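You operate a simulated robot arm through the tools that you are given. There is no shell and no other tool. Be economical: measure what you need, move in short steps, check, and stop when the job is done.

The job below is to be done with a simulated two-armed robot. You get a single attempt, and the scene is never put back.

Task
Take the silver belt roller and leave it on the glass of the light box. Stack the 59 mm gauge block from the top of the check bench on top of the 62 mm gauge block. Fetch the mandrel from the top of the check bench and stand it on the teal work tag. Fetch the blue work card from the top of the side table and set it on the shelf of the small steel bench. Put the orange tag that says "57" from the top of the side table on the shelf under the narrow table and the orange tag marked "29" on the front lane of the collecting belt. Pick up the can from the top of the side table with one hand, pass it to the other hand and put it on the mouth of the collecting belt. Any order will do. Set down upright: mandrel, blue work card, can.

Only the result counts: the job must be done as asked and must still hold three seconds after the hand-in. Knocking over, shifting, dropping, spilling or breaking anything else fails it.

Robot
Two 7-joint arms with two-finger grippers on one trunk, on a base that drives. Base frame: it is fixed to the floor where the robot stands at the start and does not move with it; the origin is under the middle of the robot, x ahead of it, y to its left, z up; the surface under the hand at the start is at about z = 840. Units: mm, rad, N and s.
The left shoulder is at the start at [23, 218, 1080], the right one opposite. With the tool pointing down near the work surface each hand reaches from about 200 to 760 mm from the robot's upright axis, wherever it stands, measured 20 degrees to its own side. Places, roughly: blue work card [500, 3500, 750]; can [750, 4250, 1000]; front lane of the collecting belt (48x17 cm) [-1040, 3840, 860]; gauge block [1500, 1250, 1000]; glass of the light box (19x15 cm) [1540, 1960, 900]; mandrel [1250, 2250, 1000]; mouth of the collecting belt [-1100, 3400, 900]; orange tag [750, 4000, 750]; shelf of the small steel bench [600, -100, 200]; shelf under the narrow table (72x20 cm) [-1440, 600, 280]; silver belt roller (6x6x5 cm) [500, 100, 900]; work tag [1500, 1750, 750]. Payload 2.2 kg a hand.
The tool frame of a hand sits at the grasp point between the pads (the TCP): z along the fingers, y along the line on which they close. The tips reach 19 mm beyond it. The gripper opens to 116 mm. The gripper's body begins 70 mm behind the TCP.
Orientation is that of the tool frame in the base frame, as a unit quaternion [x, y, z, w]. With the fingers straight down and closing along the base's y, the tool's x points along the base's -x, its y along +y and its z along -z.

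Tools
- The arms move only by the tool send_rows. It takes "left_rows", "right_rows" or both (then of equal length, played together; a hand with none holds still); each is a list of rows, each an object (a shift or turn left out is 0, a gripper value left out holds the last) with "gripper": the opening, from 0 (shut) to 1 (fully open); "linear": the shift along the base's x, y, z in cm, a list of three; "rotation": the turn, a rotation vector about the base's x, y, z in rad, a list of three. In form: [{"gripper": gripper, "linear": [dx, dy, dz], "rotation": [rx, ry, rz]}, ...]. A call has 1 to 10 rows; each row is the pose to reach, as a shift and turn from the pose commanded when the call began. A row lasts 0.2 s, in which the tool goes at most 50 mm and 0.15 rad; a call with a longer step from one row to the next is refused whole, and so is a gripper value outside its range. A pose out of reach is approached as far as the arm can. The call stops where the force on the tool passes 40 N (or 10 N more than at its start, if that is more) or the arm is blocked; 0.2 s more then pass. The fingers move at their own pace and stop on an object; they squeeze with about 22 N. The grip force told is the motor's: it shows also when the fingers shut on nothing. Time passes only in rows, and 0.2 s behind the last, so rows that repeat a pose let the fingers close. The reply holds the time, the measured pose of the TCP, the force on the tool along the base axes, the opening and the grip force, in the units named above and with some noise, with the torque about the TCP (base axes, N m) and any sound that the robot's microphone picked up, and new pictures: "pictures" is both (left out), scene, wrist or none (wrist: the cameras of the hands that moved).
- Cameras (640 x 400 px; columns grow to the right, rows downward): "scene" is now at [128.4, 16.6, 1249.5]; the picture's right is [0.07, -1.00, 0.00], its down [-0.63, -0.05, -0.78] and it looks along [0.78, 0.06, -0.63] (base axes); focal length 214 px, centre (320, 200). "left" rides on the left gripper at [69, 15, -97] in its tool frame; the picture's right is [-0.21, 0.98, 0.00], its down [-0.76, -0.17, -0.63] and it looks along [-0.62, -0.13, 0.77] (tool axes); focal length 251 px, centre (320, 200). "right" rides on the right gripper at [69, -15, -97] in its tool frame; the picture's right is [0.21, 0.98, 0.00], its down [-0.76, 0.17, -0.63] and it looks along [-0.62, 0.14, 0.77] (tool axes); focal length 251 px, centre (320, 200). There is no depth. A picture from a camera that has moved, and an enlarged one, comes with that camera's place and axes in the base frame and with its lens. The place of the scene camera against the robot may be out by one fixed shift of up to 12 mm in any direction.
- move_column(by): slides the trunk up (or, below 0, down) by that many mm; the arms and the scene camera ride with it, the base frame stays. It gives what a move gives, with no picture.
- steer(legs): drives the robot by 1 to 6 legs, each [ahead, left, turn to the left] in mm, mm and rad, along the robot's own axes; the way and the turn of a leg run together, so that a leg with both is an arc; at most 1500 mm and 3.142 rad a leg. The arms and the cameras ride along, it lands a little off, and it stops where it bumps. It gives what a move gives, and a new picture of the scene camera.
- aim_head(pan, tilt): turns the head with the scene camera to pan (to the left, within 1.396 rad either way) and tilt (down, from -0.506 to 1.204), counted from straight ahead of the robot. It gives what a move gives, and a new picture of the scene camera.
- enlarge(camera, box): a new picture of the part [left, top, right, bottom] of that camera's present view, enlarged. No time passes.
- finish_job(): hands the job in; it is judged then, once.

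Go step by step. Nothing tells you exact positions but the pictures and the camera data: compare them with the known pose of the tool, close in by small moves and look again before you grip or let go. The budget is 217 turns and 260 pictures, counting those below and the enlarged ones. Unless the task says otherwise, let go and move clear before handing in, and close with one line.

The tools are called after ">>>" by a JSON object that holds its "method" and its "body". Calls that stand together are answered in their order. send_rows: Moves the arms, as the interface text tells. Its arguments: {"type":"object","properties":{"left_rows":{"type":"array","items":{"type":"object","properties":{"gripper":{"type":"number"},"linear":{"type":"array","items":{"type":"number"}},"rotation":{"type":"array","items":{"type":"number"}}}}},"right_rows":{"type":"array","items":{"type":"object","properties":{"gripper":{"type":"number"},"linear":{"type":"array","items":{"type":"number"}},"rotation":{"type":"array","items":{"type":"number"}}}}},"pictures":{"type":"string","enum":["both","scene","wrist","none"]}},"required":[]} The other tools are called the same way: move_column (by) slides the trunk up or down; steer (legs) drives the base; aim_head (pan, tilt) turns the head that bears the scene camera; enlarge (camera, box) takes an enlarged picture of a part of a camera's view; finish_job () hands the job in.

At the start:

```text
t: 0.0
left_position: [418.9, 225.2, 1155.1]
left_tool_rot: [0.0, 1.0, -0.002, 0.0]
left_wrist_force: [0.6, -0.6, 0.7]
left_ft_torque: [0.01, -0.03, 0.0]
left_finger_gap: 116.1
left_finger_force: 0.1
right_position: [388.6, -94.0, 1093.7]
right_tool_rot: [-0.001, 1.0, -0.001, -0.001]
right_wrist_force: [0.2, -0.1, -0.4]
right_ft_torque: [-0.01, 0.02, -0.01]
right_finger_gap: 116.1
right_finger_force: 0.1
trunk travel left (down, up): [-225.0, 265.0]
robot x, y, heading: [-0.5, 2.0, -0.003]
head pan, tilt: [0.073, 0.674]
```

scene: 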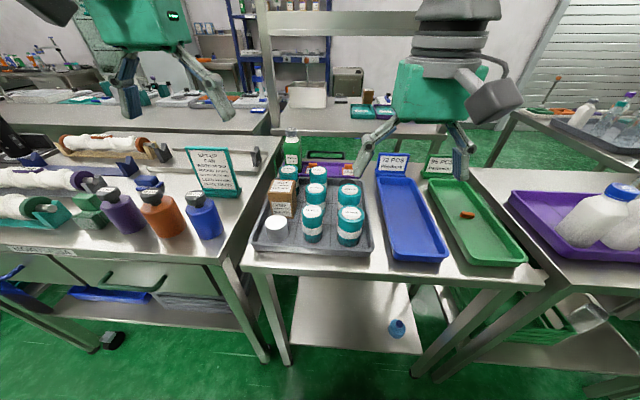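
right: 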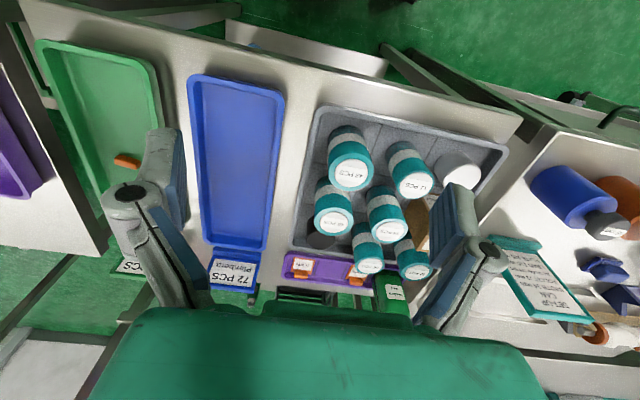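
left: 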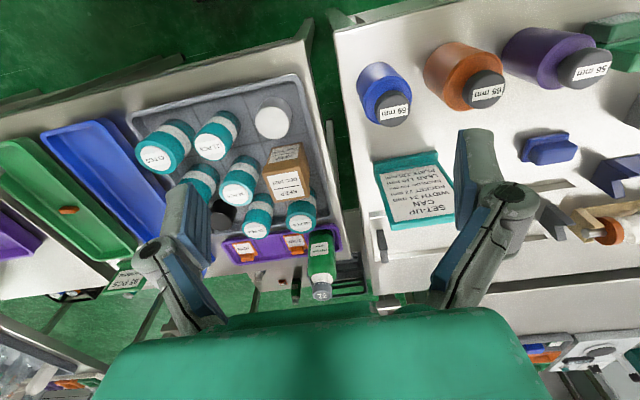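

I see a steel bench with a tray of cans and a whitish disc (perhaps the roller). I'll enlarge for detail before moving.

>>> {"method": "enlarge", "body": {"camera": "left", "box": [120, 60, 360, 310]}}

>>> {"method": "enlarge", "body": {"camera": "scene", "box": [230, 120, 550, 370]}}

```text
1.60 times, centred on (240, 185) of left
camera zoom: at [348.8, 239.7, 1252.3], right [0.21, 0.98, 0.0], down [0.76, -0.17, 0.63], along [0.62, -0.14, -0.77], focal length 402 px, centre (448, 224)
```

zoom: 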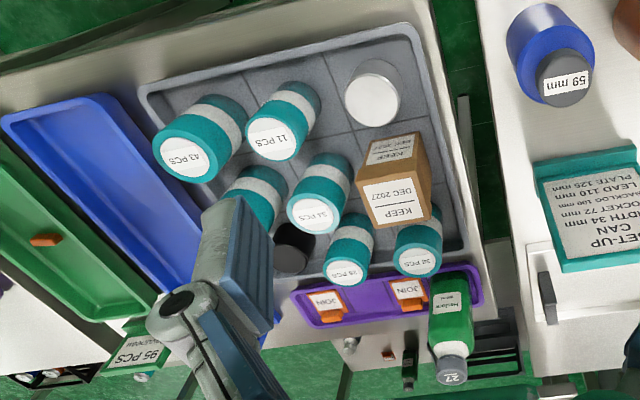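

```text
1.60 times, centred on (390, 245) of scene
camera zoom: at [128.4, 16.6, 1249.5], right [0.07, -1.0, 0.0], down [-0.63, -0.05, -0.78], along [0.78, 0.06, -0.63], focal length 343 px, centre (208, 128)
```

zoom: 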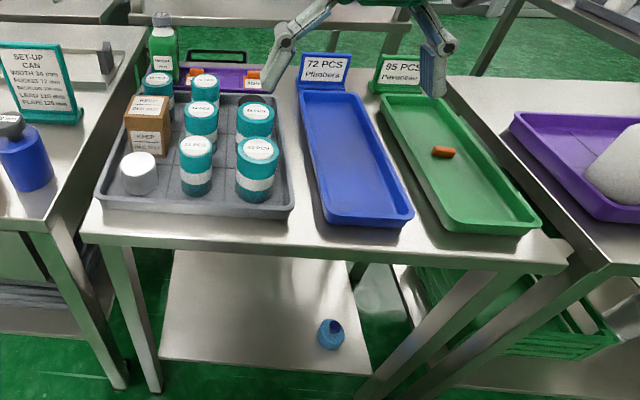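

The whitish disc in the grey tray is likely the roller, at about (477,138), top near z 880. I'll bring the left hand above it and look.

>>> {"method": "send_rows", "body": {"left_rows": [{"linear": [1.4, -2.2, -3.5], "gripper": 0.75}, {"linear": [2.9, -4.4, -7], "gripper": 0.75}, {"linear": [4.4, -6.6, -11], "gripper": 0.75}, {"linear": [5.8, -8.7, -15], "gripper": 0.75}, {"linear": [5.8, -8.7, -15], "gripper": 0.75}], "pictures": "both"}}

```text
t: 1.2
left_position: [472.0, 136.1, 1008.3]
left_tool_rot: [0.0, 1.0, 0.0, 0.002]
left_wrist_force: [-0.5, -0.1, 1.4]
left_ft_torque: [0.01, -0.04, -0.03]
left_finger_gap: 87.1
left_finger_force: 0.1
right_position: [386.2, -96.2, 1094.0]
right_tool_rot: [0.0, 1.0, 0.001, 0.002]
right_wrist_force: [-0.3, 0.6, 0.7]
right_ft_torque: [0.0, -0.01, 0.01]
right_finger_gap: 116.2
right_finger_force: 0.0
trunk travel left (down, up): [-225.0, 265.0]
robot x, y, heading: [-1.0, -2.2, 0.004]
head pan, tilt: [0.073, 0.674]
camera scene: at [127.9, 13.8, 1249.7], right [0.07, -1.0, 0.0], down [-0.62, -0.05, -0.78], along [0.78, 0.06, -0.63], focal length 214 px, centre (320, 200)
camera left: at [401.3, 152.1, 1105.7], right [0.21, 0.98, 0.0], down [0.75, -0.17, 0.64], along [0.62, -0.13, -0.77], focal length 251 px, centre (320, 200)
```

scene: 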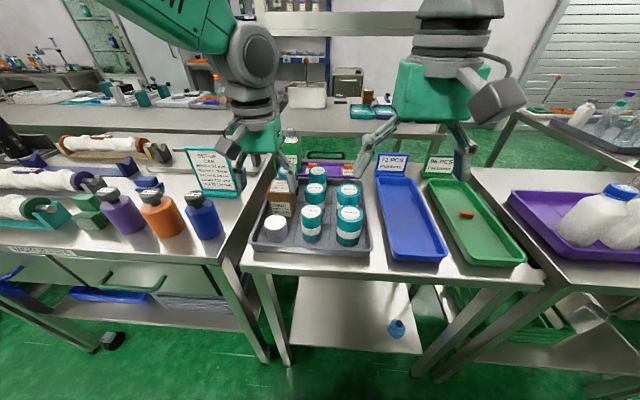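
left: 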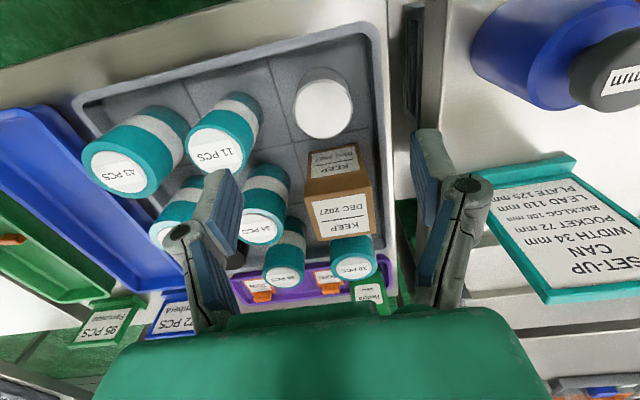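

The roller sits in the tray's corner cell, so I'll grip it along the diagonal. Turning the left hand 45° and lowering part way first.

>>> {"method": "send_rows", "body": {"left_rows": [{"rotation": [0, 0, 0.14], "gripper": 0.62}, {"rotation": [0, 0, 0.28]}, {"rotation": [0, 0, 0.42]}, {"rotation": [0, 0, 0.56], "linear": [0, 0, -1.5]}, {"rotation": [0, 0, 0.7], "linear": [0, 0, -4]}, {"rotation": [0, 0, 0.785], "linear": [0, 0, -7]}, {"rotation": [0, 0, 0.785], "linear": [0, 0, -7]}], "pictures": "wrist"}}

```text
t: 2.8
left_position: [470.9, 134.8, 936.2]
left_tool_rot: [-0.383, 0.924, 0.001, 0.001]
left_wrist_force: [0.0, -0.8, 0.8]
left_ft_torque: [0.03, 0.01, -0.03]
left_finger_gap: 71.9
left_finger_force: 0.0
right_position: [387.1, -95.9, 1094.6]
right_tool_rot: [0.001, 1.0, 0.001, 0.0]
right_wrist_force: [-0.4, -0.2, -0.4]
right_ft_torque: [-0.03, -0.03, 0.0]
right_finger_gap: 116.1
right_finger_force: 0.0
trunk travel left (down, up): [-225.0, 265.0]
robot x, y, heading: [1.2, 1.3, 0.002]
head pan, tilt: [0.073, 0.674]
camera left: at [411.4, 96.7, 1034.1], right [-0.54, 0.84, 0.0], down [0.65, 0.42, 0.63], along [0.53, 0.34, -0.77], focal length 251 px, centre (320, 200)
```

left: 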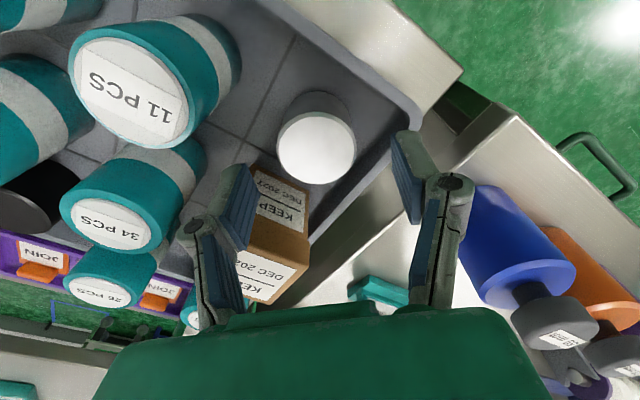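

Aligned laterally; the roller is around (477,137). I'll shift 5 mm forward and descend to z≈880.

>>> {"method": "send_rows", "body": {"left_rows": [{"linear": [0.6, 0.2, -1.5]}, {"linear": [0.6, 0.2, -3]}, {"linear": [0.6, 0.2, -4.2]}, {"linear": [0.6, 0.2, -5.4]}, {"linear": [0.6, 0.2, -5.4]}], "pictures": "both"}}

```text
t: 4.0
left_position: [479.3, 137.0, 882.6]
left_tool_rot: [-0.383, 0.924, 0.001, 0.001]
left_wrist_force: [0.4, -0.2, -0.5]
left_ft_torque: [0.0, -0.06, 0.01]
left_finger_gap: 71.9
left_finger_force: 0.0
right_position: [387.4, -96.5, 1094.0]
right_tool_rot: [0.0, 1.0, 0.001, 0.001]
right_wrist_force: [-0.8, 0.3, -0.4]
right_ft_torque: [0.01, 0.01, -0.01]
right_finger_gap: 115.8
right_finger_force: 0.0
trunk travel left (down, up): [-225.0, 265.0]
robot x, y, heading: [-0.9, 0.9, -0.0]
head pan, tilt: [0.073, 0.674]
camera scene: at [128.7, 13.7, 1249.6], right [0.07, -1.0, 0.0], down [-0.63, -0.05, -0.78], along [0.78, 0.06, -0.63], focal length 214 px, centre (320, 200)
camera left: at [419.6, 98.4, 980.1], right [-0.54, 0.84, 0.0], down [0.65, 0.42, 0.63], along [0.53, 0.34, -0.77], focal length 251 px, centre (320, 200)
```

scene: 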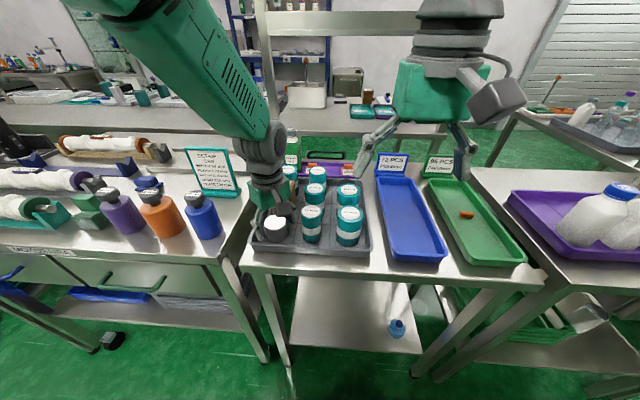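
left: 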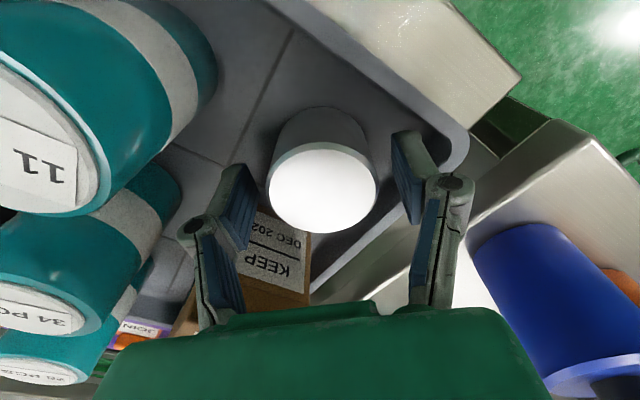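

Roller is centred between the fingers. Down 7 mm more, then close.

>>> {"method": "send_rows", "body": {"left_rows": [{"linear": [0, 0, -0.8]}, {"linear": [0, 0, -0.8], "gripper": 0.3}, {"linear": [0, 0, -0.8], "gripper": 0.2}, {"linear": [0, 0, -0.8], "gripper": 0.2}], "pictures": "wrist"}}

```text
t: 5.0
left_position: [478.8, 136.5, 872.9]
left_tool_rot: [-0.382, 0.924, 0.002, 0.0]
left_wrist_force: [0.2, 0.8, -0.6]
left_ft_torque: [-0.03, -0.03, 0.0]
left_finger_gap: 51.1
left_finger_force: 21.8
right_position: [387.8, -97.8, 1094.3]
right_tool_rot: [0.001, 1.0, 0.0, 0.0]
right_wrist_force: [-0.5, -0.3, -0.4]
right_ft_torque: [-0.02, 0.01, -0.03]
right_finger_gap: 116.0
right_finger_force: 0.1
trunk travel left (down, up): [-225.0, 265.0]
robot x, y, heading: [-2.3, -0.9, 0.002]
head pan, tilt: [0.073, 0.674]
camera left: at [419.9, 98.4, 971.5], right [-0.54, 0.84, 0.0], down [0.65, 0.42, 0.63], along [0.53, 0.34, -0.77], focal length 251 px, centre (320, 200)
```

left: 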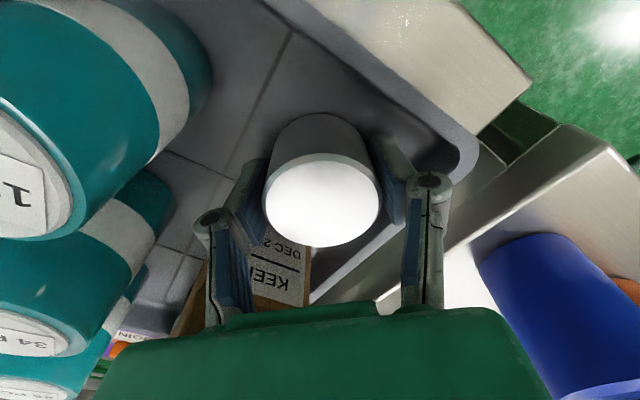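

Gripped something 51 mm wide; before lifting I'll verify it's the silver roller and check the dark cylinder in the tray.

>>> {"method": "enlarge", "body": {"camera": "scene", "box": [240, 155, 380, 260]}}

>>> {"method": "enlarge", "body": {"camera": "right", "box": [280, 100, 520, 300]}}

```text
3.81 times, centred on (310, 208) of scene
camera zoom: at [129.1, 13.7, 1249.5], right [0.07, -1.0, 0.0], down [-0.63, -0.05, -0.78], along [0.78, 0.06, -0.63], focal length 817 px, centre (358, 171)
```

zoom: 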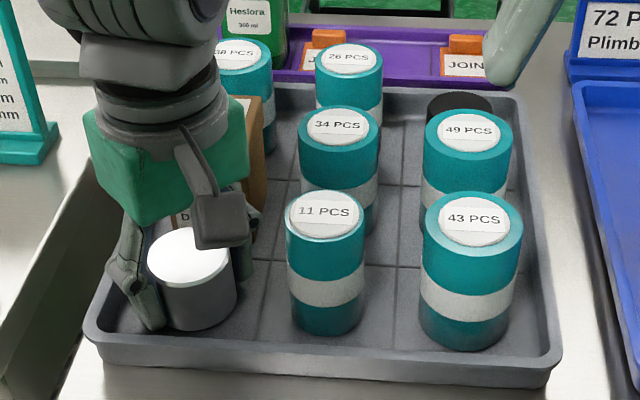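

```text
2.00 times, centred on (400, 200) of right
camera zoom: at [318.8, -110.5, 1189.3], right [-0.21, 0.98, 0.0], down [0.76, 0.17, 0.63], along [0.62, 0.14, -0.77], focal length 503 px, centre (160, 200)
```

zoom: 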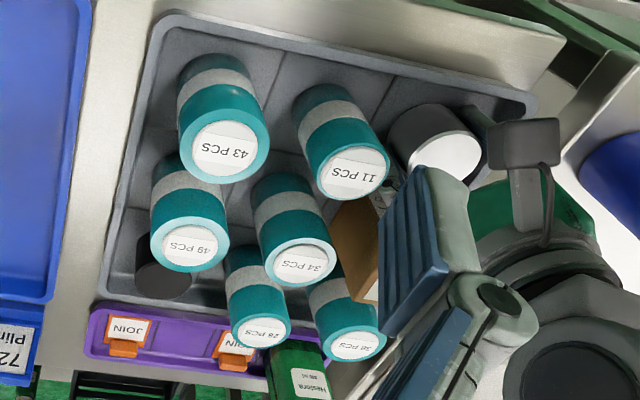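

Black one is a distractor; the grey-sided one is the silver roller, held. Lift straight up.

>>> {"method": "send_rows", "body": {"left_rows": [{"linear": [0, 0, 1]}, {"linear": [0, 0, 4]}, {"linear": [0, 0, 8]}, {"linear": [0, 0, 12]}, {"linear": [0, 0, 16]}, {"linear": [0, 0, 20]}, {"linear": [-4, 2, 22]}, {"linear": [-8, 4, 24]}, {"linear": [-12, 6, 24]}, {"linear": [-12, 6, 24]}], "pictures": "wrist"}}

>>> {"method": "aim_head", "body": {"pan": 1.39, "tilt": 0.3}}

>>> {"method": "aim_head", "body": {"pan": 0.6, "tilt": 0.3}}

```text
t: 7.2
left_position: [360.6, 199.0, 1114.0]
left_tool_rot: [-0.382, 0.924, 0.002, 0.0]
left_wrist_force: [-0.8, -0.5, 0.9]
left_ft_torque: [-0.02, 0.0, -0.02]
left_finger_gap: 23.2
left_finger_force: 0.1
right_position: [387.3, -96.0, 1093.4]
right_tool_rot: [0.0, 1.0, 0.0, 0.0]
right_wrist_force: [0.0, -0.8, 1.0]
right_ft_torque: [0.03, 0.02, 0.05]
right_finger_gap: 116.0
right_finger_force: 0.1
trunk travel left (down, up): [-225.0, 265.0]
robot x, y, heading: [1.9, -2.2, -0.002]
head pan, tilt: [0.073, 0.674]
camera left: at [300.2, 160.5, 1211.4], right [-0.54, 0.84, 0.0], down [0.65, 0.42, 0.63], along [0.53, 0.34, -0.77], focal length 251 px, centre (320, 200)
```

left: 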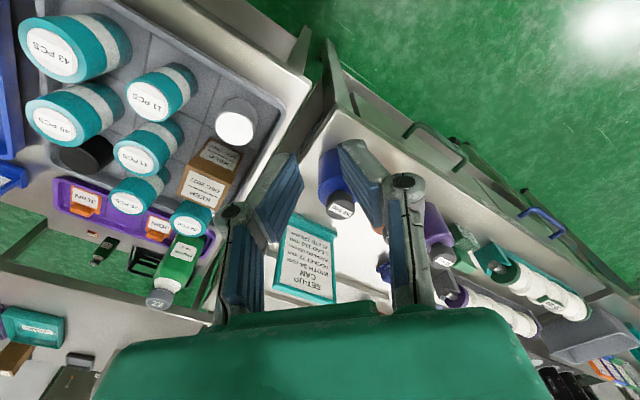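

```text
t: 8.7
left_position: [361.0, 204.9, 1113.0]
left_tool_rot: [-0.383, 0.924, -0.001, 0.0]
left_wrist_force: [0.2, -0.1, 0.2]
left_ft_torque: [-0.04, 0.03, -0.01]
left_finger_gap: 23.1
left_finger_force: 0.1
right_position: [387.9, -89.9, 1095.2]
right_tool_rot: [-0.001, 1.0, -0.002, 0.0]
right_wrist_force: [0.6, 1.0, -0.6]
right_ft_torque: [-0.02, 0.02, 0.01]
right_finger_gap: 115.8
right_finger_force: 0.0
trunk travel left (down, up): [-225.0, 265.0]
robot x, y, heading: [-2.0, 3.7, -0.002]
head pan, tilt: [1.389, 0.3]
camera scene: at [59.2, 106.1, 1283.3], right [0.98, -0.18, 0.0], down [-0.06, -0.3, -0.95], along [0.17, 0.94, -0.3], focal length 214 px, centre (320, 200)
```

scene: 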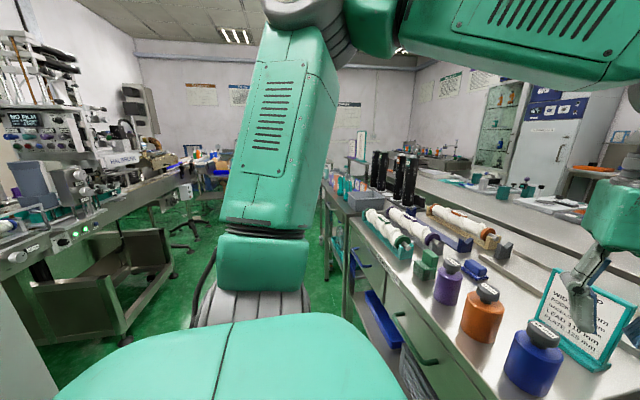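

```text
t: 9.8
left_position: [359.4, 199.3, 1114.0]
left_tool_rot: [-0.382, 0.924, 0.001, 0.001]
left_wrist_force: [0.2, 0.6, 0.9]
left_ft_torque: [-0.02, 0.02, 0.02]
left_finger_gap: 23.1
left_finger_force: 0.0
right_position: [387.3, -94.1, 1093.4]
right_tool_rot: [0.0, 1.0, 0.0, 0.0]
right_wrist_force: [0.4, 0.2, -0.4]
right_ft_torque: [0.02, 0.0, 0.0]
right_finger_gap: 115.9
right_finger_force: 0.0
trunk travel left (down, up): [-225.0, 265.0]
robot x, y, heading: [0.0, 2.3, -0.0]
head pan, tilt: [0.6, 0.3]
camera scene: at [119.3, 63.4, 1283.5], right [0.57, -0.82, 0.0], down [-0.25, -0.17, -0.95], along [0.79, 0.54, -0.3], focal length 214 px, centre (320, 200)
```

scene: 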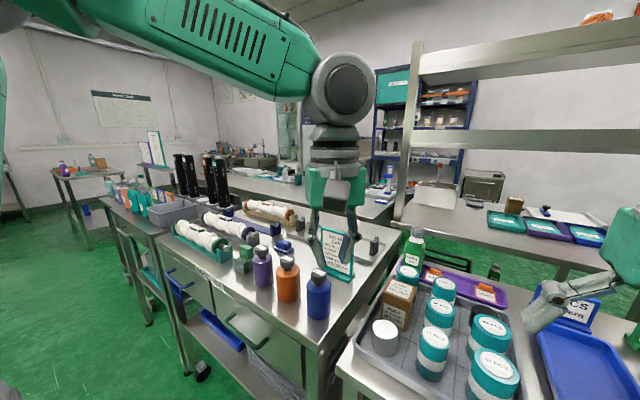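

The roller slipped out and stayed in its cell. I'll return, grip deeper, and lift more slowly.

>>> {"method": "send_rows", "body": {"left_rows": [{"linear": [4, -2, 0], "gripper": 0.62}, {"linear": [8, -4, -2], "gripper": 0.62}, {"linear": [11.7, -6, -4]}, {"linear": [11.7, -6, -8]}, {"linear": [11.7, -6, -12]}, {"linear": [11.7, -6, -16]}, {"linear": [11.7, -6, -20]}, {"linear": [11.7, -6, -23]}, {"linear": [11.7, -6, -25]}, {"linear": [11.7, -6, -25]}], "pictures": "wrist"}}

```text
t: 12.0
left_position: [475.7, 136.5, 864.4]
left_tool_rot: [-0.382, 0.924, 0.001, 0.001]
left_wrist_force: [-1.2, -0.1, 8.2]
left_ft_torque: [0.01, 0.19, -0.11]
left_finger_gap: 72.5
left_finger_force: 0.4
right_position: [385.9, -96.6, 1094.8]
right_tool_rot: [0.0, 1.0, 0.001, 0.002]
right_wrist_force: [-0.7, -0.4, -0.1]
right_ft_torque: [-0.03, 0.0, -0.01]
right_finger_gap: 116.0
right_finger_force: 0.0
trunk travel left (down, up): [-225.0, 265.0]
robot x, y, heading: [-0.7, 0.8, 0.003]
head pan, tilt: [0.6, 0.3]
camera left: at [416.0, 98.8, 961.2], right [-0.54, 0.84, 0.0], down [0.65, 0.42, 0.64], along [0.53, 0.34, -0.77], focal length 251 px, centre (320, 200)
```

left: 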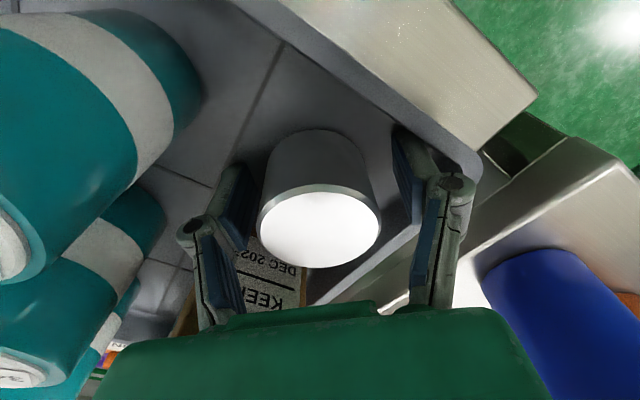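

Tips touched the tray floor at z≈845. I'll raise 3 mm, close fully, then check.

>>> {"method": "send_rows", "body": {"left_rows": [{"linear": [0, 0, 0.3]}, {"linear": [0, 0, 0.3], "gripper": 0}, {"linear": [0, 0, 0.3], "gripper": 0}, {"linear": [0, 0, 0.3], "gripper": 0}, {"linear": [0, 0, 0.3], "gripper": 0}], "pictures": "none"}}

>>> {"method": "send_rows", "body": {"left_rows": [{"linear": [0, 0, 0.5]}, {"linear": [0, 0, 1]}, {"linear": [0, 0, 1.5]}, {"linear": [0, 0, 2]}], "pictures": "wrist"}}

```text
t: 13.2
left_position: [476.0, 136.4, 866.5]
left_tool_rot: [-0.383, 0.924, 0.001, 0.001]
left_wrist_force: [0.1, -0.3, 0.3]
left_ft_torque: [-0.03, 0.01, 0.0]
left_finger_gap: 51.4
left_finger_force: 22.2
right_position: [387.8, -95.9, 1093.8]
right_tool_rot: [0.0, 1.0, 0.0, 0.0]
right_wrist_force: [-0.5, -0.1, -0.5]
right_ft_torque: [-0.02, -0.01, 0.0]
right_finger_gap: 115.9
right_finger_force: 0.1
trunk travel left (down, up): [-225.0, 265.0]
robot x, y, heading: [-1.6, -1.3, 0.002]
head pan, tilt: [0.6, 0.3]
```

```text
t: 14.2
left_position: [477.1, 137.7, 886.4]
left_tool_rot: [-0.383, 0.924, 0.001, 0.001]
left_wrist_force: [-0.1, 0.0, -1.3]
left_ft_torque: [0.01, -0.01, 0.01]
left_finger_gap: 51.0
left_finger_force: 22.2
right_position: [387.7, -96.6, 1093.5]
right_tool_rot: [0.0, 1.0, 0.001, 0.001]
right_wrist_force: [0.7, 0.0, -0.2]
right_ft_torque: [-0.01, 0.03, 0.02]
right_finger_gap: 116.2
right_finger_force: 0.1
trunk travel left (down, up): [-225.0, 265.0]
robot x, y, heading: [-2.3, -3.4, 0.002]
head pan, tilt: [0.6, 0.3]
camera left: at [417.0, 98.9, 984.6], right [-0.54, 0.84, 0.0], down [0.65, 0.42, 0.63], along [0.53, 0.34, -0.77], focal length 251 px, centre (320, 200)
```

left: 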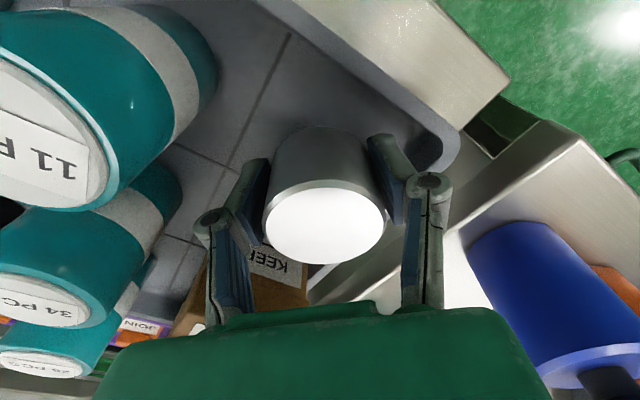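

Held and rising. Continue lifting at a gentle pace.

>>> {"method": "send_rows", "body": {"left_rows": [{"linear": [0, 0, 1], "gripper": 0}, {"linear": [0, 0, 2.5], "gripper": 0}, {"linear": [0, 0, 4.5], "gripper": 0}, {"linear": [0, 0, 7], "gripper": 0}, {"linear": [0, 0, 9.5], "gripper": 0}, {"linear": [0, 0, 12], "gripper": 0}, {"linear": [0, 0, 14.5], "gripper": 0}, {"linear": [0, 0, 17], "gripper": 0}, {"linear": [0, 0, 18.5], "gripper": 0}, {"linear": [0, 0, 19], "gripper": 0}], "pictures": "wrist"}}

```text
t: 16.4
left_position: [475.9, 136.6, 1076.8]
left_tool_rot: [-0.383, 0.924, 0.001, 0.001]
left_wrist_force: [-0.2, 0.2, -2.3]
left_ft_torque: [0.0, 0.01, 0.0]
left_finger_gap: 51.2
left_finger_force: 21.9
right_position: [387.3, -96.6, 1092.9]
right_tool_rot: [-0.001, 1.0, 0.001, 0.0]
right_wrist_force: [-0.8, 0.5, -0.3]
right_ft_torque: [0.01, 0.01, 0.03]
right_finger_gap: 116.0
right_finger_force: 0.0
trunk travel left (down, up): [-225.0, 265.0]
robot x, y, heading: [2.3, -0.8, -0.001]
head pan, tilt: [0.6, 0.3]
camera left: at [416.6, 98.2, 1174.7], right [-0.54, 0.84, 0.0], down [0.65, 0.42, 0.63], along [0.53, 0.34, -0.77], focal length 251 px, centre (320, 200)
```

left: 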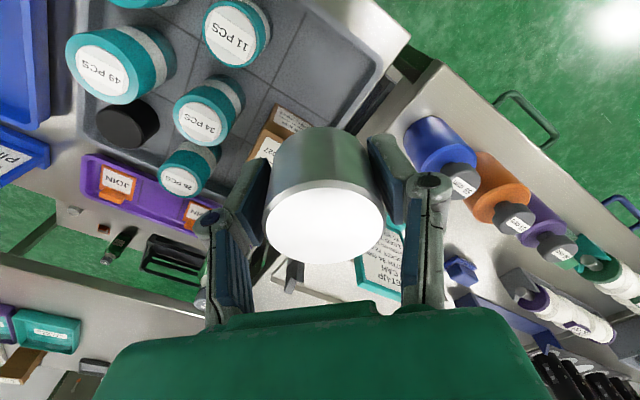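

Roller secured. I'll tuck the arm, back off the bench and turn left to survey the room.

>>> {"method": "send_rows", "body": {"left_rows": [{"linear": [-3, 1.5, 0], "rotation": [0, 0, -0.13]}, {"linear": [-6, 3, 0], "rotation": [0, 0, -0.26]}, {"linear": [-9, 4.5, 0], "rotation": [0, 0, -0.39]}, {"linear": [-12, 6, 0], "rotation": [0, 0, -0.52]}, {"linear": [-15, 7.5, 0], "rotation": [0, 0, -0.65]}, {"linear": [-17, 9, 0], "rotation": [0, 0, -0.785]}, {"linear": [-17, 9, 0], "rotation": [0, 0, -0.785]}], "right_rows": [{"linear": [-2, 0, 0]}, {"linear": [-4, -2, 0]}, {"linear": [-6, -4, 0]}, {"linear": [-8, -6, 0]}, {"linear": [-8, -8, 0]}, {"linear": [-8, -10, 0]}, {"linear": [-8, -10, 0]}], "pictures": "none"}}

>>> {"method": "steer", "body": {"legs": [[-300, 0, 0]]}}

>>> {"method": "aim_head", "body": {"pan": 1.2, "tilt": 0.35}}

```text
t: 18.0
left_position: [309.2, 227.9, 1076.4]
left_tool_rot: [0.001, 1.0, 0.001, 0.001]
left_wrist_force: [0.2, 0.0, -2.8]
left_ft_torque: [0.0, 0.0, -0.02]
left_finger_gap: 51.1
left_finger_force: 22.4
right_position: [306.7, -196.1, 1093.1]
right_tool_rot: [0.0, 1.0, 0.0, 0.0]
right_wrist_force: [-0.6, 0.2, -0.2]
right_ft_torque: [-0.03, -0.01, -0.01]
right_finger_gap: 115.9
right_finger_force: 0.1
trunk travel left (down, up): [-225.0, 265.0]
robot x, y, heading: [1.5, 0.1, 0.002]
head pan, tilt: [0.6, 0.3]
```

```text
t: 20.1
left_position: [0.0, 227.9, 1078.4]
left_tool_rot: [-0.002, 1.0, 0.001, 0.0]
left_wrist_force: [-0.7, 0.4, -1.9]
left_ft_torque: [-0.03, -0.01, 0.02]
left_finger_gap: 51.0
left_finger_force: 22.1
right_position: [-1.8, -194.1, 1094.1]
right_tool_rot: [-0.002, 1.0, 0.0, 0.002]
right_wrist_force: [-0.1, -1.4, 0.2]
right_ft_torque: [-0.02, 0.0, -0.02]
right_finger_gap: 116.0
right_finger_force: 0.2
trunk travel left (down, up): [-225.0, 265.0]
robot x, y, heading: [-308.5, -3.3, 0.002]
head pan, tilt: [0.6, 0.3]
camera scene: at [-190.7, 61.1, 1283.6], right [0.57, -0.82, 0.0], down [-0.25, -0.17, -0.95], along [0.79, 0.54, -0.3], focal length 214 px, centre (320, 200)
```

scene: 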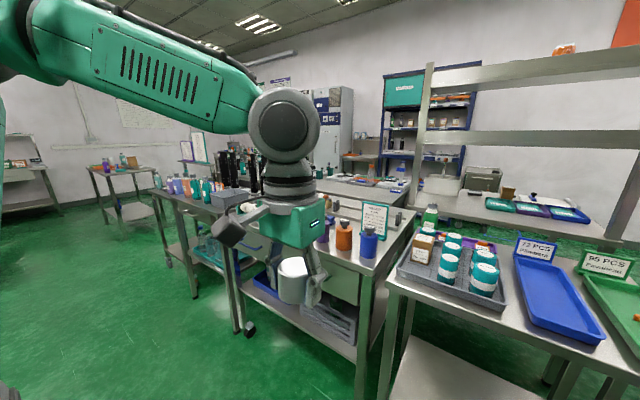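

```text
t: 21.1
left_position: [-1.9, 227.8, 1077.6]
left_tool_rot: [-0.001, 1.0, 0.0, 0.002]
left_wrist_force: [0.0, -0.1, -2.4]
left_ft_torque: [0.01, 0.02, -0.02]
left_finger_gap: 50.9
left_finger_force: 22.0
right_position: [-2.3, -194.3, 1095.7]
right_tool_rot: [-0.002, 1.0, 0.0, 0.001]
right_wrist_force: [-1.1, 0.2, 0.3]
right_ft_torque: [0.0, 0.0, 0.0]
right_finger_gap: 116.1
right_finger_force: 0.1
trunk travel left (down, up): [-225.0, 265.0]
robot x, y, heading: [-308.7, -0.3, 0.0]
head pan, tilt: [1.201, 0.351]
camera scene: at [-233.8, 95.0, 1279.0], right [0.93, -0.36, 0.0], down [-0.13, -0.32, -0.94], along [0.34, 0.88, -0.34], focal length 214 px, centre (320, 200)
```

scene: 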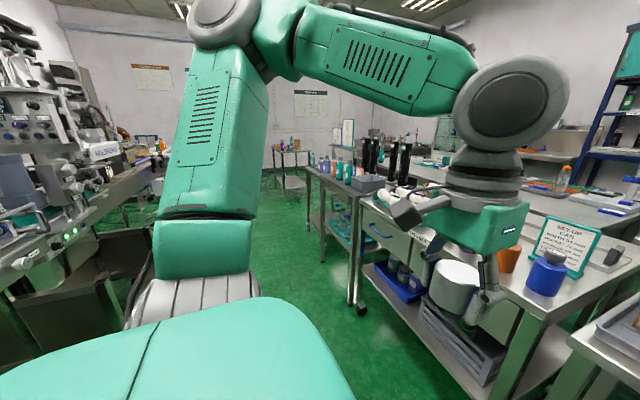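

I'll turn left 90° here, and look down the aisle.

>>> {"method": "steer", "body": {"legs": [[0, 0, 1.571]]}}

>>> {"method": "aim_head", "body": {"pan": 0, "tilt": 0.25}}

>>> {"method": "aim_head", "body": {"pan": 0.8, "tilt": 0.35}}

>>> {"method": "aim_head", "body": {"pan": -0.7, "tilt": 0.25}}

```text
t: 25.3
left_position: [-537.4, 305.9, 1077.0]
left_tool_rot: [0.708, -0.706, -0.001, -0.001]
left_wrist_force: [0.4, -0.2, -1.2]
left_ft_torque: [-0.01, -0.01, -0.02]
left_finger_gap: 50.9
left_finger_force: 21.8
right_position: [-114.4, 307.0, 1094.2]
right_tool_rot: [0.709, -0.706, -0.001, -0.001]
right_wrist_force: [0.4, -0.2, 0.5]
right_ft_torque: [-0.01, -0.03, -0.03]
right_finger_gap: 116.2
right_finger_force: 0.0
trunk travel left (down, up): [-225.0, 265.0]
robot x, y, heading: [-310.3, 0.9, 1.573]
head pan, tilt: [1.201, 0.351]
camera scene: at [-396.2, 82.0, 1279.0], right [0.36, 0.93, 0.0], down [0.32, -0.13, -0.94], along [-0.88, 0.34, -0.34], focal length 214 px, centre (320, 200)
```

scene: 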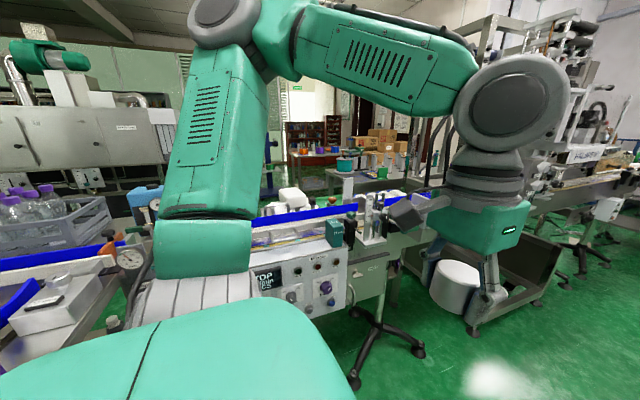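

```text
t: 26.7
left_position: [-536.6, 304.8, 1078.6]
left_tool_rot: [0.708, -0.706, -0.001, -0.001]
left_wrist_force: [0.4, -1.0, -2.1]
left_ft_torque: [0.04, -0.01, -0.02]
left_finger_gap: 51.3
left_finger_force: 22.9
right_position: [-114.7, 305.0, 1094.4]
right_tool_rot: [0.709, -0.706, -0.001, -0.001]
right_wrist_force: [0.5, -0.4, 0.9]
right_ft_torque: [-0.01, -0.02, 0.02]
right_finger_gap: 116.4
right_finger_force: 0.0
trunk travel left (down, up): [-225.0, 265.0]
robot x, y, heading: [-311.6, 0.2, 1.577]
head pan, tilt: [0.0, 0.25]
camera scene: at [-309.7, 142.1, 1288.3], right [1.0, 0.0, 0.0], down [0.0, -0.25, -0.97], along [0.0, 0.97, -0.25], focal length 214 px, centre (320, 200)
```

scene: 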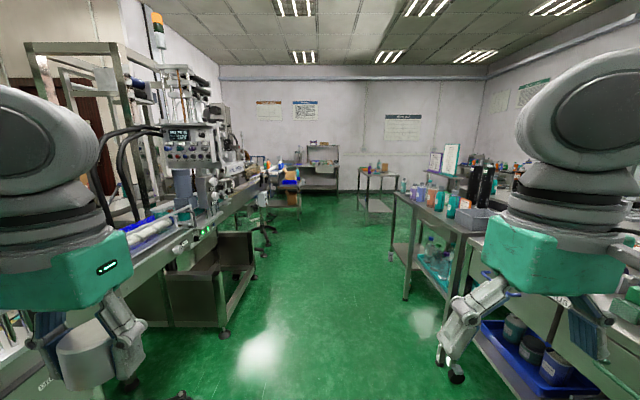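

```text
t: 27.9
left_position: [-537.8, 303.0, 1078.4]
left_tool_rot: [0.708, -0.706, -0.002, -0.003]
left_wrist_force: [0.3, -0.9, -2.0]
left_ft_torque: [0.0, -0.07, 0.01]
left_finger_gap: 50.9
left_finger_force: 21.7
right_position: [-114.6, 305.7, 1094.2]
right_tool_rot: [0.708, -0.706, -0.001, -0.001]
right_wrist_force: [0.0, 0.3, 0.3]
right_ft_torque: [0.01, 0.0, 0.02]
right_finger_gap: 116.2
right_finger_force: 0.0
trunk travel left (down, up): [-225.0, 265.0]
robot x, y, heading: [-306.6, 1.8, 1.578]
head pan, tilt: [0.799, 0.351]
camera scene: at [-376.2, 113.4, 1278.9], right [0.7, 0.72, 0.0], down [0.25, -0.24, -0.94], along [-0.67, 0.65, -0.35], focal length 214 px, centre (320, 200)
```

scene: 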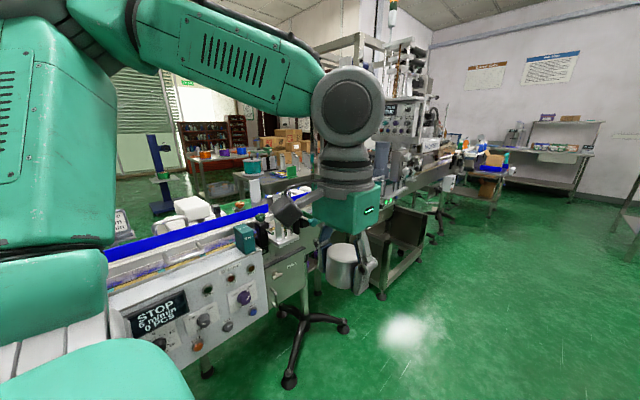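

```text
t: 29.4
left_position: [-537.3, 305.3, 1079.0]
left_tool_rot: [0.708, -0.707, -0.002, -0.001]
left_wrist_force: [0.6, 0.3, -2.5]
left_ft_torque: [0.0, 0.03, -0.04]
left_finger_gap: 51.4
left_finger_force: 22.4
right_position: [-114.2, 303.9, 1094.3]
right_tool_rot: [0.708, -0.706, -0.001, -0.002]
right_wrist_force: [-0.4, -0.6, 0.1]
right_ft_torque: [0.0, 0.0, -0.03]
right_finger_gap: 115.9
right_finger_force: 0.1
trunk travel left (down, up): [-225.0, 265.0]
robot x, y, heading: [-309.6, -3.9, 1.573]
head pan, tilt: [-0.7, 0.25]
camera scene: at [-249.3, 120.4, 1288.4], right [0.77, -0.64, 0.0], down [-0.16, -0.19, -0.97], along [0.62, 0.74, -0.25], focal length 214 px, centre (320, 200)
```

scene: 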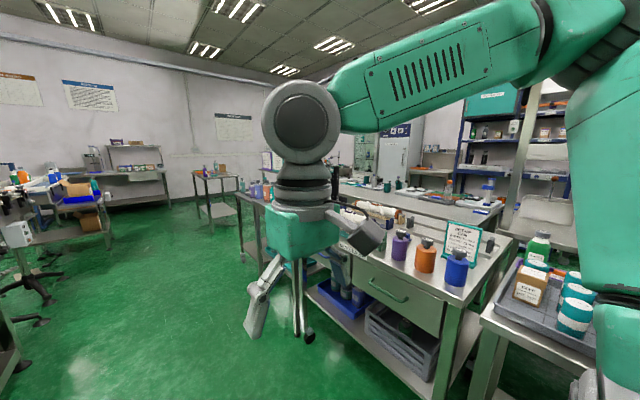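

The aisle ahead is clear with the side table far right and collecting belt far left. Drive forward along it and look to the right at the check bench.

>>> {"method": "steer", "body": {"legs": [[1300, 0, 0], [1100, 0, 0]]}}

>>> {"method": "aim_head", "body": {"pan": -1.2, "tilt": 0.25}}

>>> {"method": "aim_head", "body": {"pan": 0, "tilt": 0.3}}

```text
t: 41.2
left_position: [-539.3, 2700.3, 1077.8]
left_tool_rot: [-0.702, 0.712, 0.002, 0.001]
left_wrist_force: [-0.5, -0.1, -2.1]
left_ft_torque: [0.0, -0.03, -0.01]
left_finger_gap: 50.9
left_finger_force: 22.3
right_position: [-117.0, 2693.2, 1094.8]
right_tool_rot: [-0.702, 0.712, 0.001, 0.001]
right_wrist_force: [-0.2, 0.3, 0.0]
right_ft_torque: [-0.02, -0.03, -0.02]
right_finger_gap: 115.8
right_finger_force: 0.1
trunk travel left (down, up): [-225.0, 265.0]
robot x, y, heading: [-325.2, 2392.7, 1.559]
head pan, tilt: [-0.7, 0.25]
camera scene: at [-254.3, 2510.4, 1288.4], right [0.76, -0.65, 0.0], down [-0.16, -0.19, -0.97], along [0.63, 0.73, -0.25], focal length 214 px, centre (320, 200)
```

scene: 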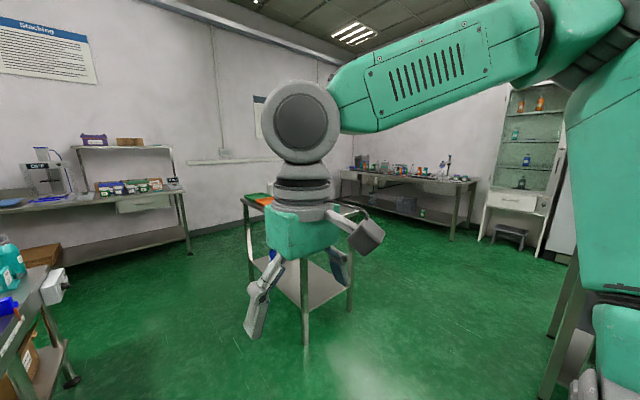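

```text
t: 42.1
left_position: [-537.9, 2699.1, 1078.1]
left_tool_rot: [-0.702, 0.712, 0.002, 0.002]
left_wrist_force: [-0.7, -0.3, -2.7]
left_ft_torque: [0.02, 0.02, -0.05]
left_finger_gap: 51.0
left_finger_force: 22.3
right_position: [-116.7, 2691.5, 1095.1]
right_tool_rot: [-0.702, 0.712, 0.001, 0.002]
right_wrist_force: [-0.3, 0.3, 0.2]
right_ft_torque: [0.02, 0.02, 0.03]
right_finger_gap: 116.0
right_finger_force: 0.1
trunk travel left (down, up): [-225.0, 265.0]
robot x, y, heading: [-315.9, 2389.6, 1.56]
head pan, tilt: [-1.201, 0.25]
camera scene: at [-228.0, 2472.3, 1288.5], right [0.35, -0.94, 0.0], down [-0.23, -0.09, -0.97], along [0.91, 0.34, -0.25], focal length 214 px, centre (320, 200)
```

scene: 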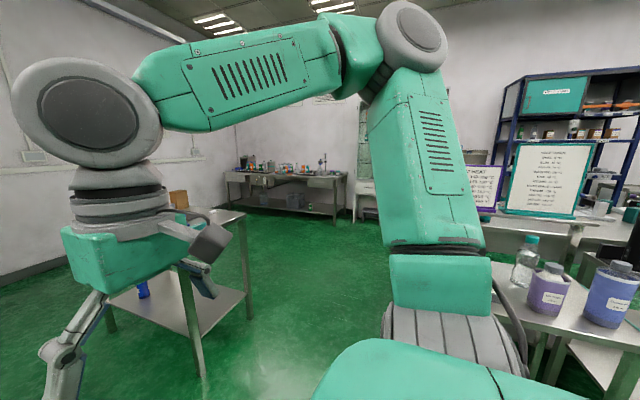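

```text
t: 43.5
left_position: [-539.4, 2698.2, 1078.8]
left_tool_rot: [-0.702, 0.712, 0.003, 0.002]
left_wrist_force: [0.3, -0.8, -2.3]
left_ft_torque: [0.0, 0.0, 0.0]
left_finger_gap: 51.0
left_finger_force: 22.3
right_position: [-117.5, 2691.5, 1095.5]
right_tool_rot: [-0.702, 0.712, 0.001, 0.001]
right_wrist_force: [-0.5, 0.4, -0.2]
right_ft_torque: [-0.01, -0.01, 0.0]
right_finger_gap: 116.1
right_finger_force: 0.0
trunk travel left (down, up): [-225.0, 265.0]
robot x, y, heading: [-318.6, 2391.4, 1.553]
head pan, tilt: [0.0, 0.3]
camera scene: at [-314.2, 2533.0, 1283.6], right [1.0, -0.01, 0.0], down [0.0, -0.3, -0.95], along [0.01, 0.95, -0.3], focal length 214 px, centre (320, 200)
```

scene: 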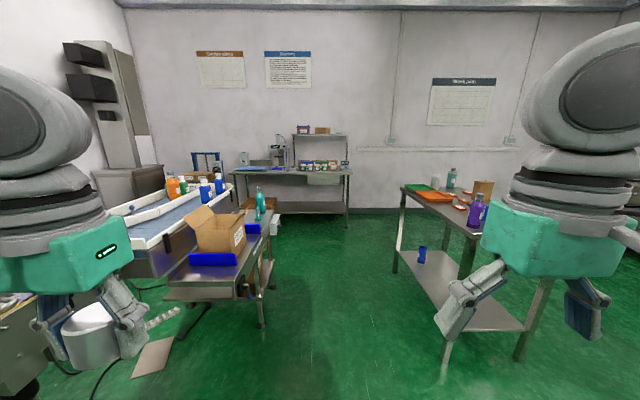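

Side table starts near y≈3390, bottle table ends near y≈2080. I'll go to y≈2740, turn right and head between them to find the light box.

>>> {"method": "steer", "body": {"legs": [[350, 0, 0], [0, 0, -1.56], [900, 0, 0]]}}

>>> {"method": "aim_head", "body": {"pan": -0.9, "tilt": 0.4}}

>>> {"method": "aim_head", "body": {"pan": -0.3, "tilt": 0.4}}

```text
t: 53.9
left_position: [890.1, 2983.2, 1079.9]
left_tool_rot: [-0.002, 1.0, 0.0, 0.002]
left_wrist_force: [0.8, -0.1, -2.1]
left_ft_torque: [0.0, 0.01, 0.0]
left_finger_gap: 51.1
left_finger_force: 22.0
right_position: [890.4, 2559.3, 1095.1]
right_tool_rot: [-0.002, 1.0, 0.0, 0.003]
right_wrist_force: [-0.4, 0.6, 0.5]
right_ft_torque: [0.06, 0.01, -0.03]
right_finger_gap: 116.0
right_finger_force: 0.1
trunk travel left (down, up): [-225.0, 265.0]
robot x, y, heading: [585.9, 2750.4, 0.008]
head pan, tilt: [0.0, 0.3]
camera scene: at [722.1, 2762.1, 1283.6], right [0.0, -1.0, 0.0], down [-0.3, 0.0, -0.95], along [0.95, 0.0, -0.3], focal length 214 px, centre (320, 200)
```

scene: 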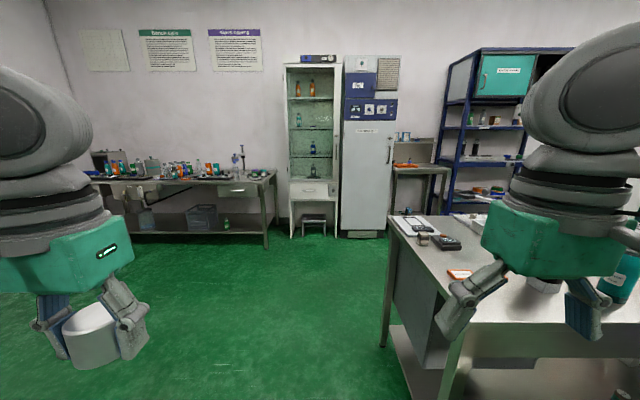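

```text
t: 55.1
left_position: [890.0, 2981.8, 1079.3]
left_tool_rot: [-0.004, 1.0, 0.001, 0.003]
left_wrist_force: [0.6, 0.0, -2.1]
left_ft_torque: [0.0, 0.03, 0.02]
left_finger_gap: 50.9
left_finger_force: 22.2
right_position: [890.0, 2558.8, 1095.4]
right_tool_rot: [-0.002, 1.0, 0.0, 0.003]
right_wrist_force: [0.1, -0.4, -0.4]
right_ft_torque: [-0.01, 0.01, 0.02]
right_finger_gap: 116.3
right_finger_force: 0.0
trunk travel left (down, up): [-225.0, 265.0]
robot x, y, heading: [590.3, 2753.6, 0.005]
head pan, tilt: [-0.901, 0.4]
camera scene: at [686.4, 2689.2, 1274.4], right [-0.78, -0.63, 0.0], down [-0.25, 0.3, -0.92], along [0.58, -0.72, -0.39], focal length 214 px, centre (320, 200)
```

scene: 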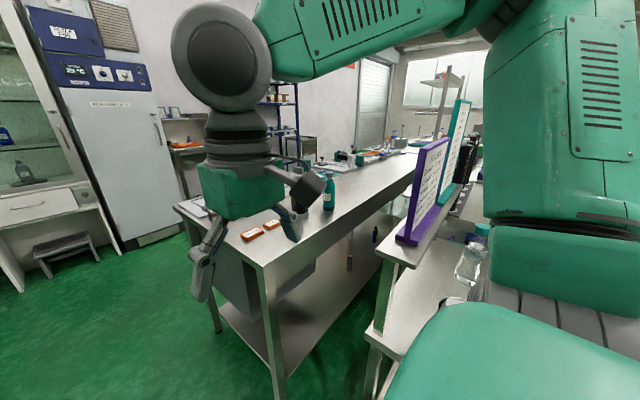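

```text
t: 56.1
left_position: [889.1, 2981.1, 1078.7]
left_tool_rot: [-0.003, 1.0, 0.001, 0.004]
left_wrist_force: [-0.8, -0.1, -2.3]
left_ft_torque: [-0.01, 0.02, -0.02]
left_finger_gap: 51.2
left_finger_force: 22.0
right_position: [889.5, 2558.9, 1096.7]
right_tool_rot: [-0.002, 1.0, -0.001, 0.003]
right_wrist_force: [0.2, 0.3, -0.4]
right_ft_torque: [-0.02, -0.02, 0.02]
right_finger_gap: 116.2
right_finger_force: 0.0
trunk travel left (down, up): [-225.0, 265.0]
robot x, y, heading: [587.2, 2755.5, 0.007]
head pan, tilt: [-0.3, 0.4]
camera scene: at [717.1, 2734.4, 1274.3], right [-0.29, -0.96, 0.0], down [-0.37, 0.11, -0.92], along [0.88, -0.27, -0.39], focal length 214 px, centre (320, 200)
```

scene: 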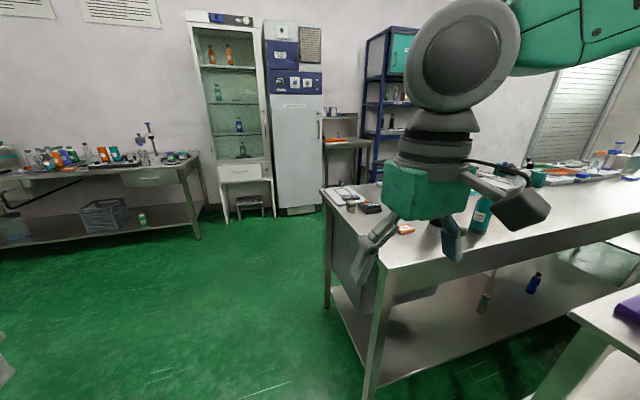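

The check bench spans about x 1085–1665, ending at y≈2440. I'll drive to its end and face down its length to see its top.

>>> {"method": "steer", "body": {"legs": [[0, 200, 0], [790, 0, 0], [0, 0, -1.571]]}}

>>> {"method": "aim_head", "body": {"pan": 0, "tilt": 0.5}}

```text
t: 65.3
left_position: [1604.7, 2661.2, 1079.2]
left_tool_rot: [0.697, 0.717, -0.002, 0.003]
left_wrist_force: [0.4, -0.2, -2.9]
left_ft_torque: [-0.03, 0.03, 0.01]
left_finger_gap: 51.0
left_finger_force: 21.6
right_position: [1181.3, 2650.7, 1095.2]
right_tool_rot: [0.697, 0.717, -0.002, 0.002]
right_wrist_force: [0.1, 0.9, -0.5]
right_ft_torque: [0.01, 0.02, -0.03]
right_finger_gap: 116.1
right_finger_force: 0.0
trunk travel left (down, up): [-225.0, 265.0]
robot x, y, heading: [1367.1, 2954.7, -1.545]
head pan, tilt: [-0.3, 0.4]
camera scene: at [1344.9, 2835.9, 1274.3], right [-0.96, 0.27, 0.0], down [0.11, 0.38, -0.92], along [-0.25, -0.89, -0.39], focal length 214 px, centre (320, 200)
```

scene: 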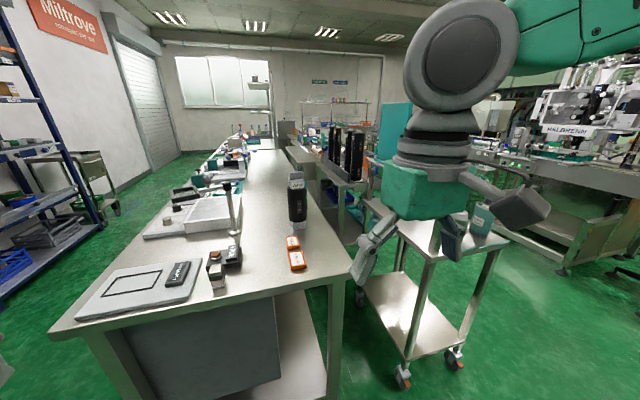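

```text
t: 66.1
left_position: [1604.2, 2662.5, 1079.3]
left_tool_rot: [0.697, 0.717, -0.002, 0.004]
left_wrist_force: [0.5, 0.9, -1.7]
left_ft_torque: [-0.01, -0.01, -0.02]
left_finger_gap: 51.4
left_finger_force: 22.3
right_position: [1181.8, 2652.0, 1094.9]
right_tool_rot: [0.697, 0.717, -0.002, 0.003]
right_wrist_force: [0.3, -0.2, -0.1]
right_ft_torque: [0.02, 0.02, 0.01]
right_finger_gap: 115.7
right_finger_force: 0.0
trunk travel left (down, up): [-225.0, 265.0]
robot x, y, heading: [1371.9, 2959.5, -1.541]
head pan, tilt: [0.0, 0.499]
camera scene: at [1372.2, 2834.4, 1265.2], right [-1.0, -0.03, 0.0], down [-0.01, 0.48, -0.88], along [0.02, -0.88, -0.48], focal length 214 px, centre (320, 200)
```

scene: 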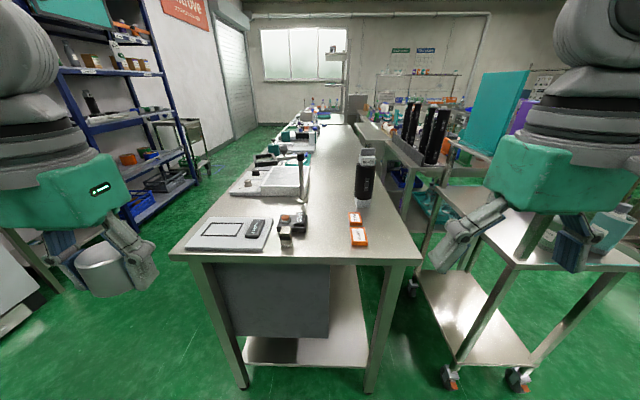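

>>> {"method": "enlarge", "body": {"camera": "scene", "box": [180, 90, 420, 260]}}

>>> {"method": "enlarge", "body": {"camera": "scene", "box": [220, 95, 340, 200]}}

```text
2.35 times, centred on (300, 175) of scene
camera zoom: at [1372.2, 2834.4, 1265.2], right [-1.0, -0.03, 0.0], down [-0.01, 0.48, -0.88], along [0.02, -0.88, -0.48], focal length 505 px, centre (367, 259)
```

zoom: 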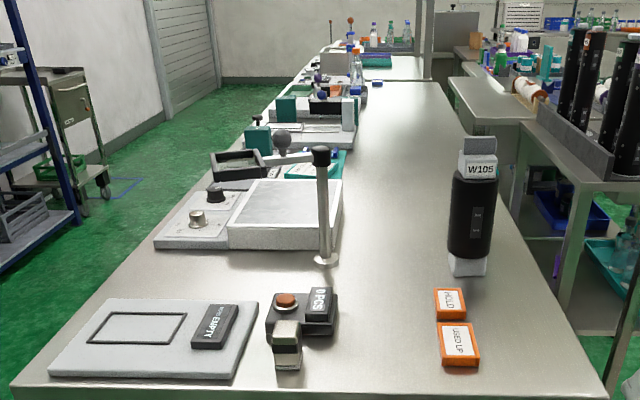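

```text
3.81 times, centred on (280, 148) of scene
camera zoom: at [1372.2, 2834.4, 1265.2], right [-1.0, -0.03, 0.0], down [-0.01, 0.48, -0.88], along [0.02, -0.88, -0.48], focal length 817 px, centre (472, 400)
```

zoom: 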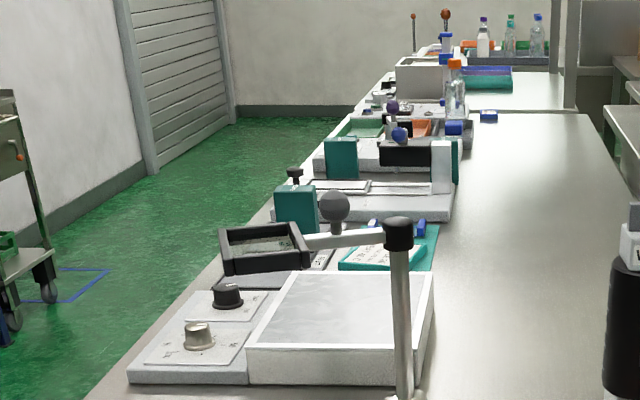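

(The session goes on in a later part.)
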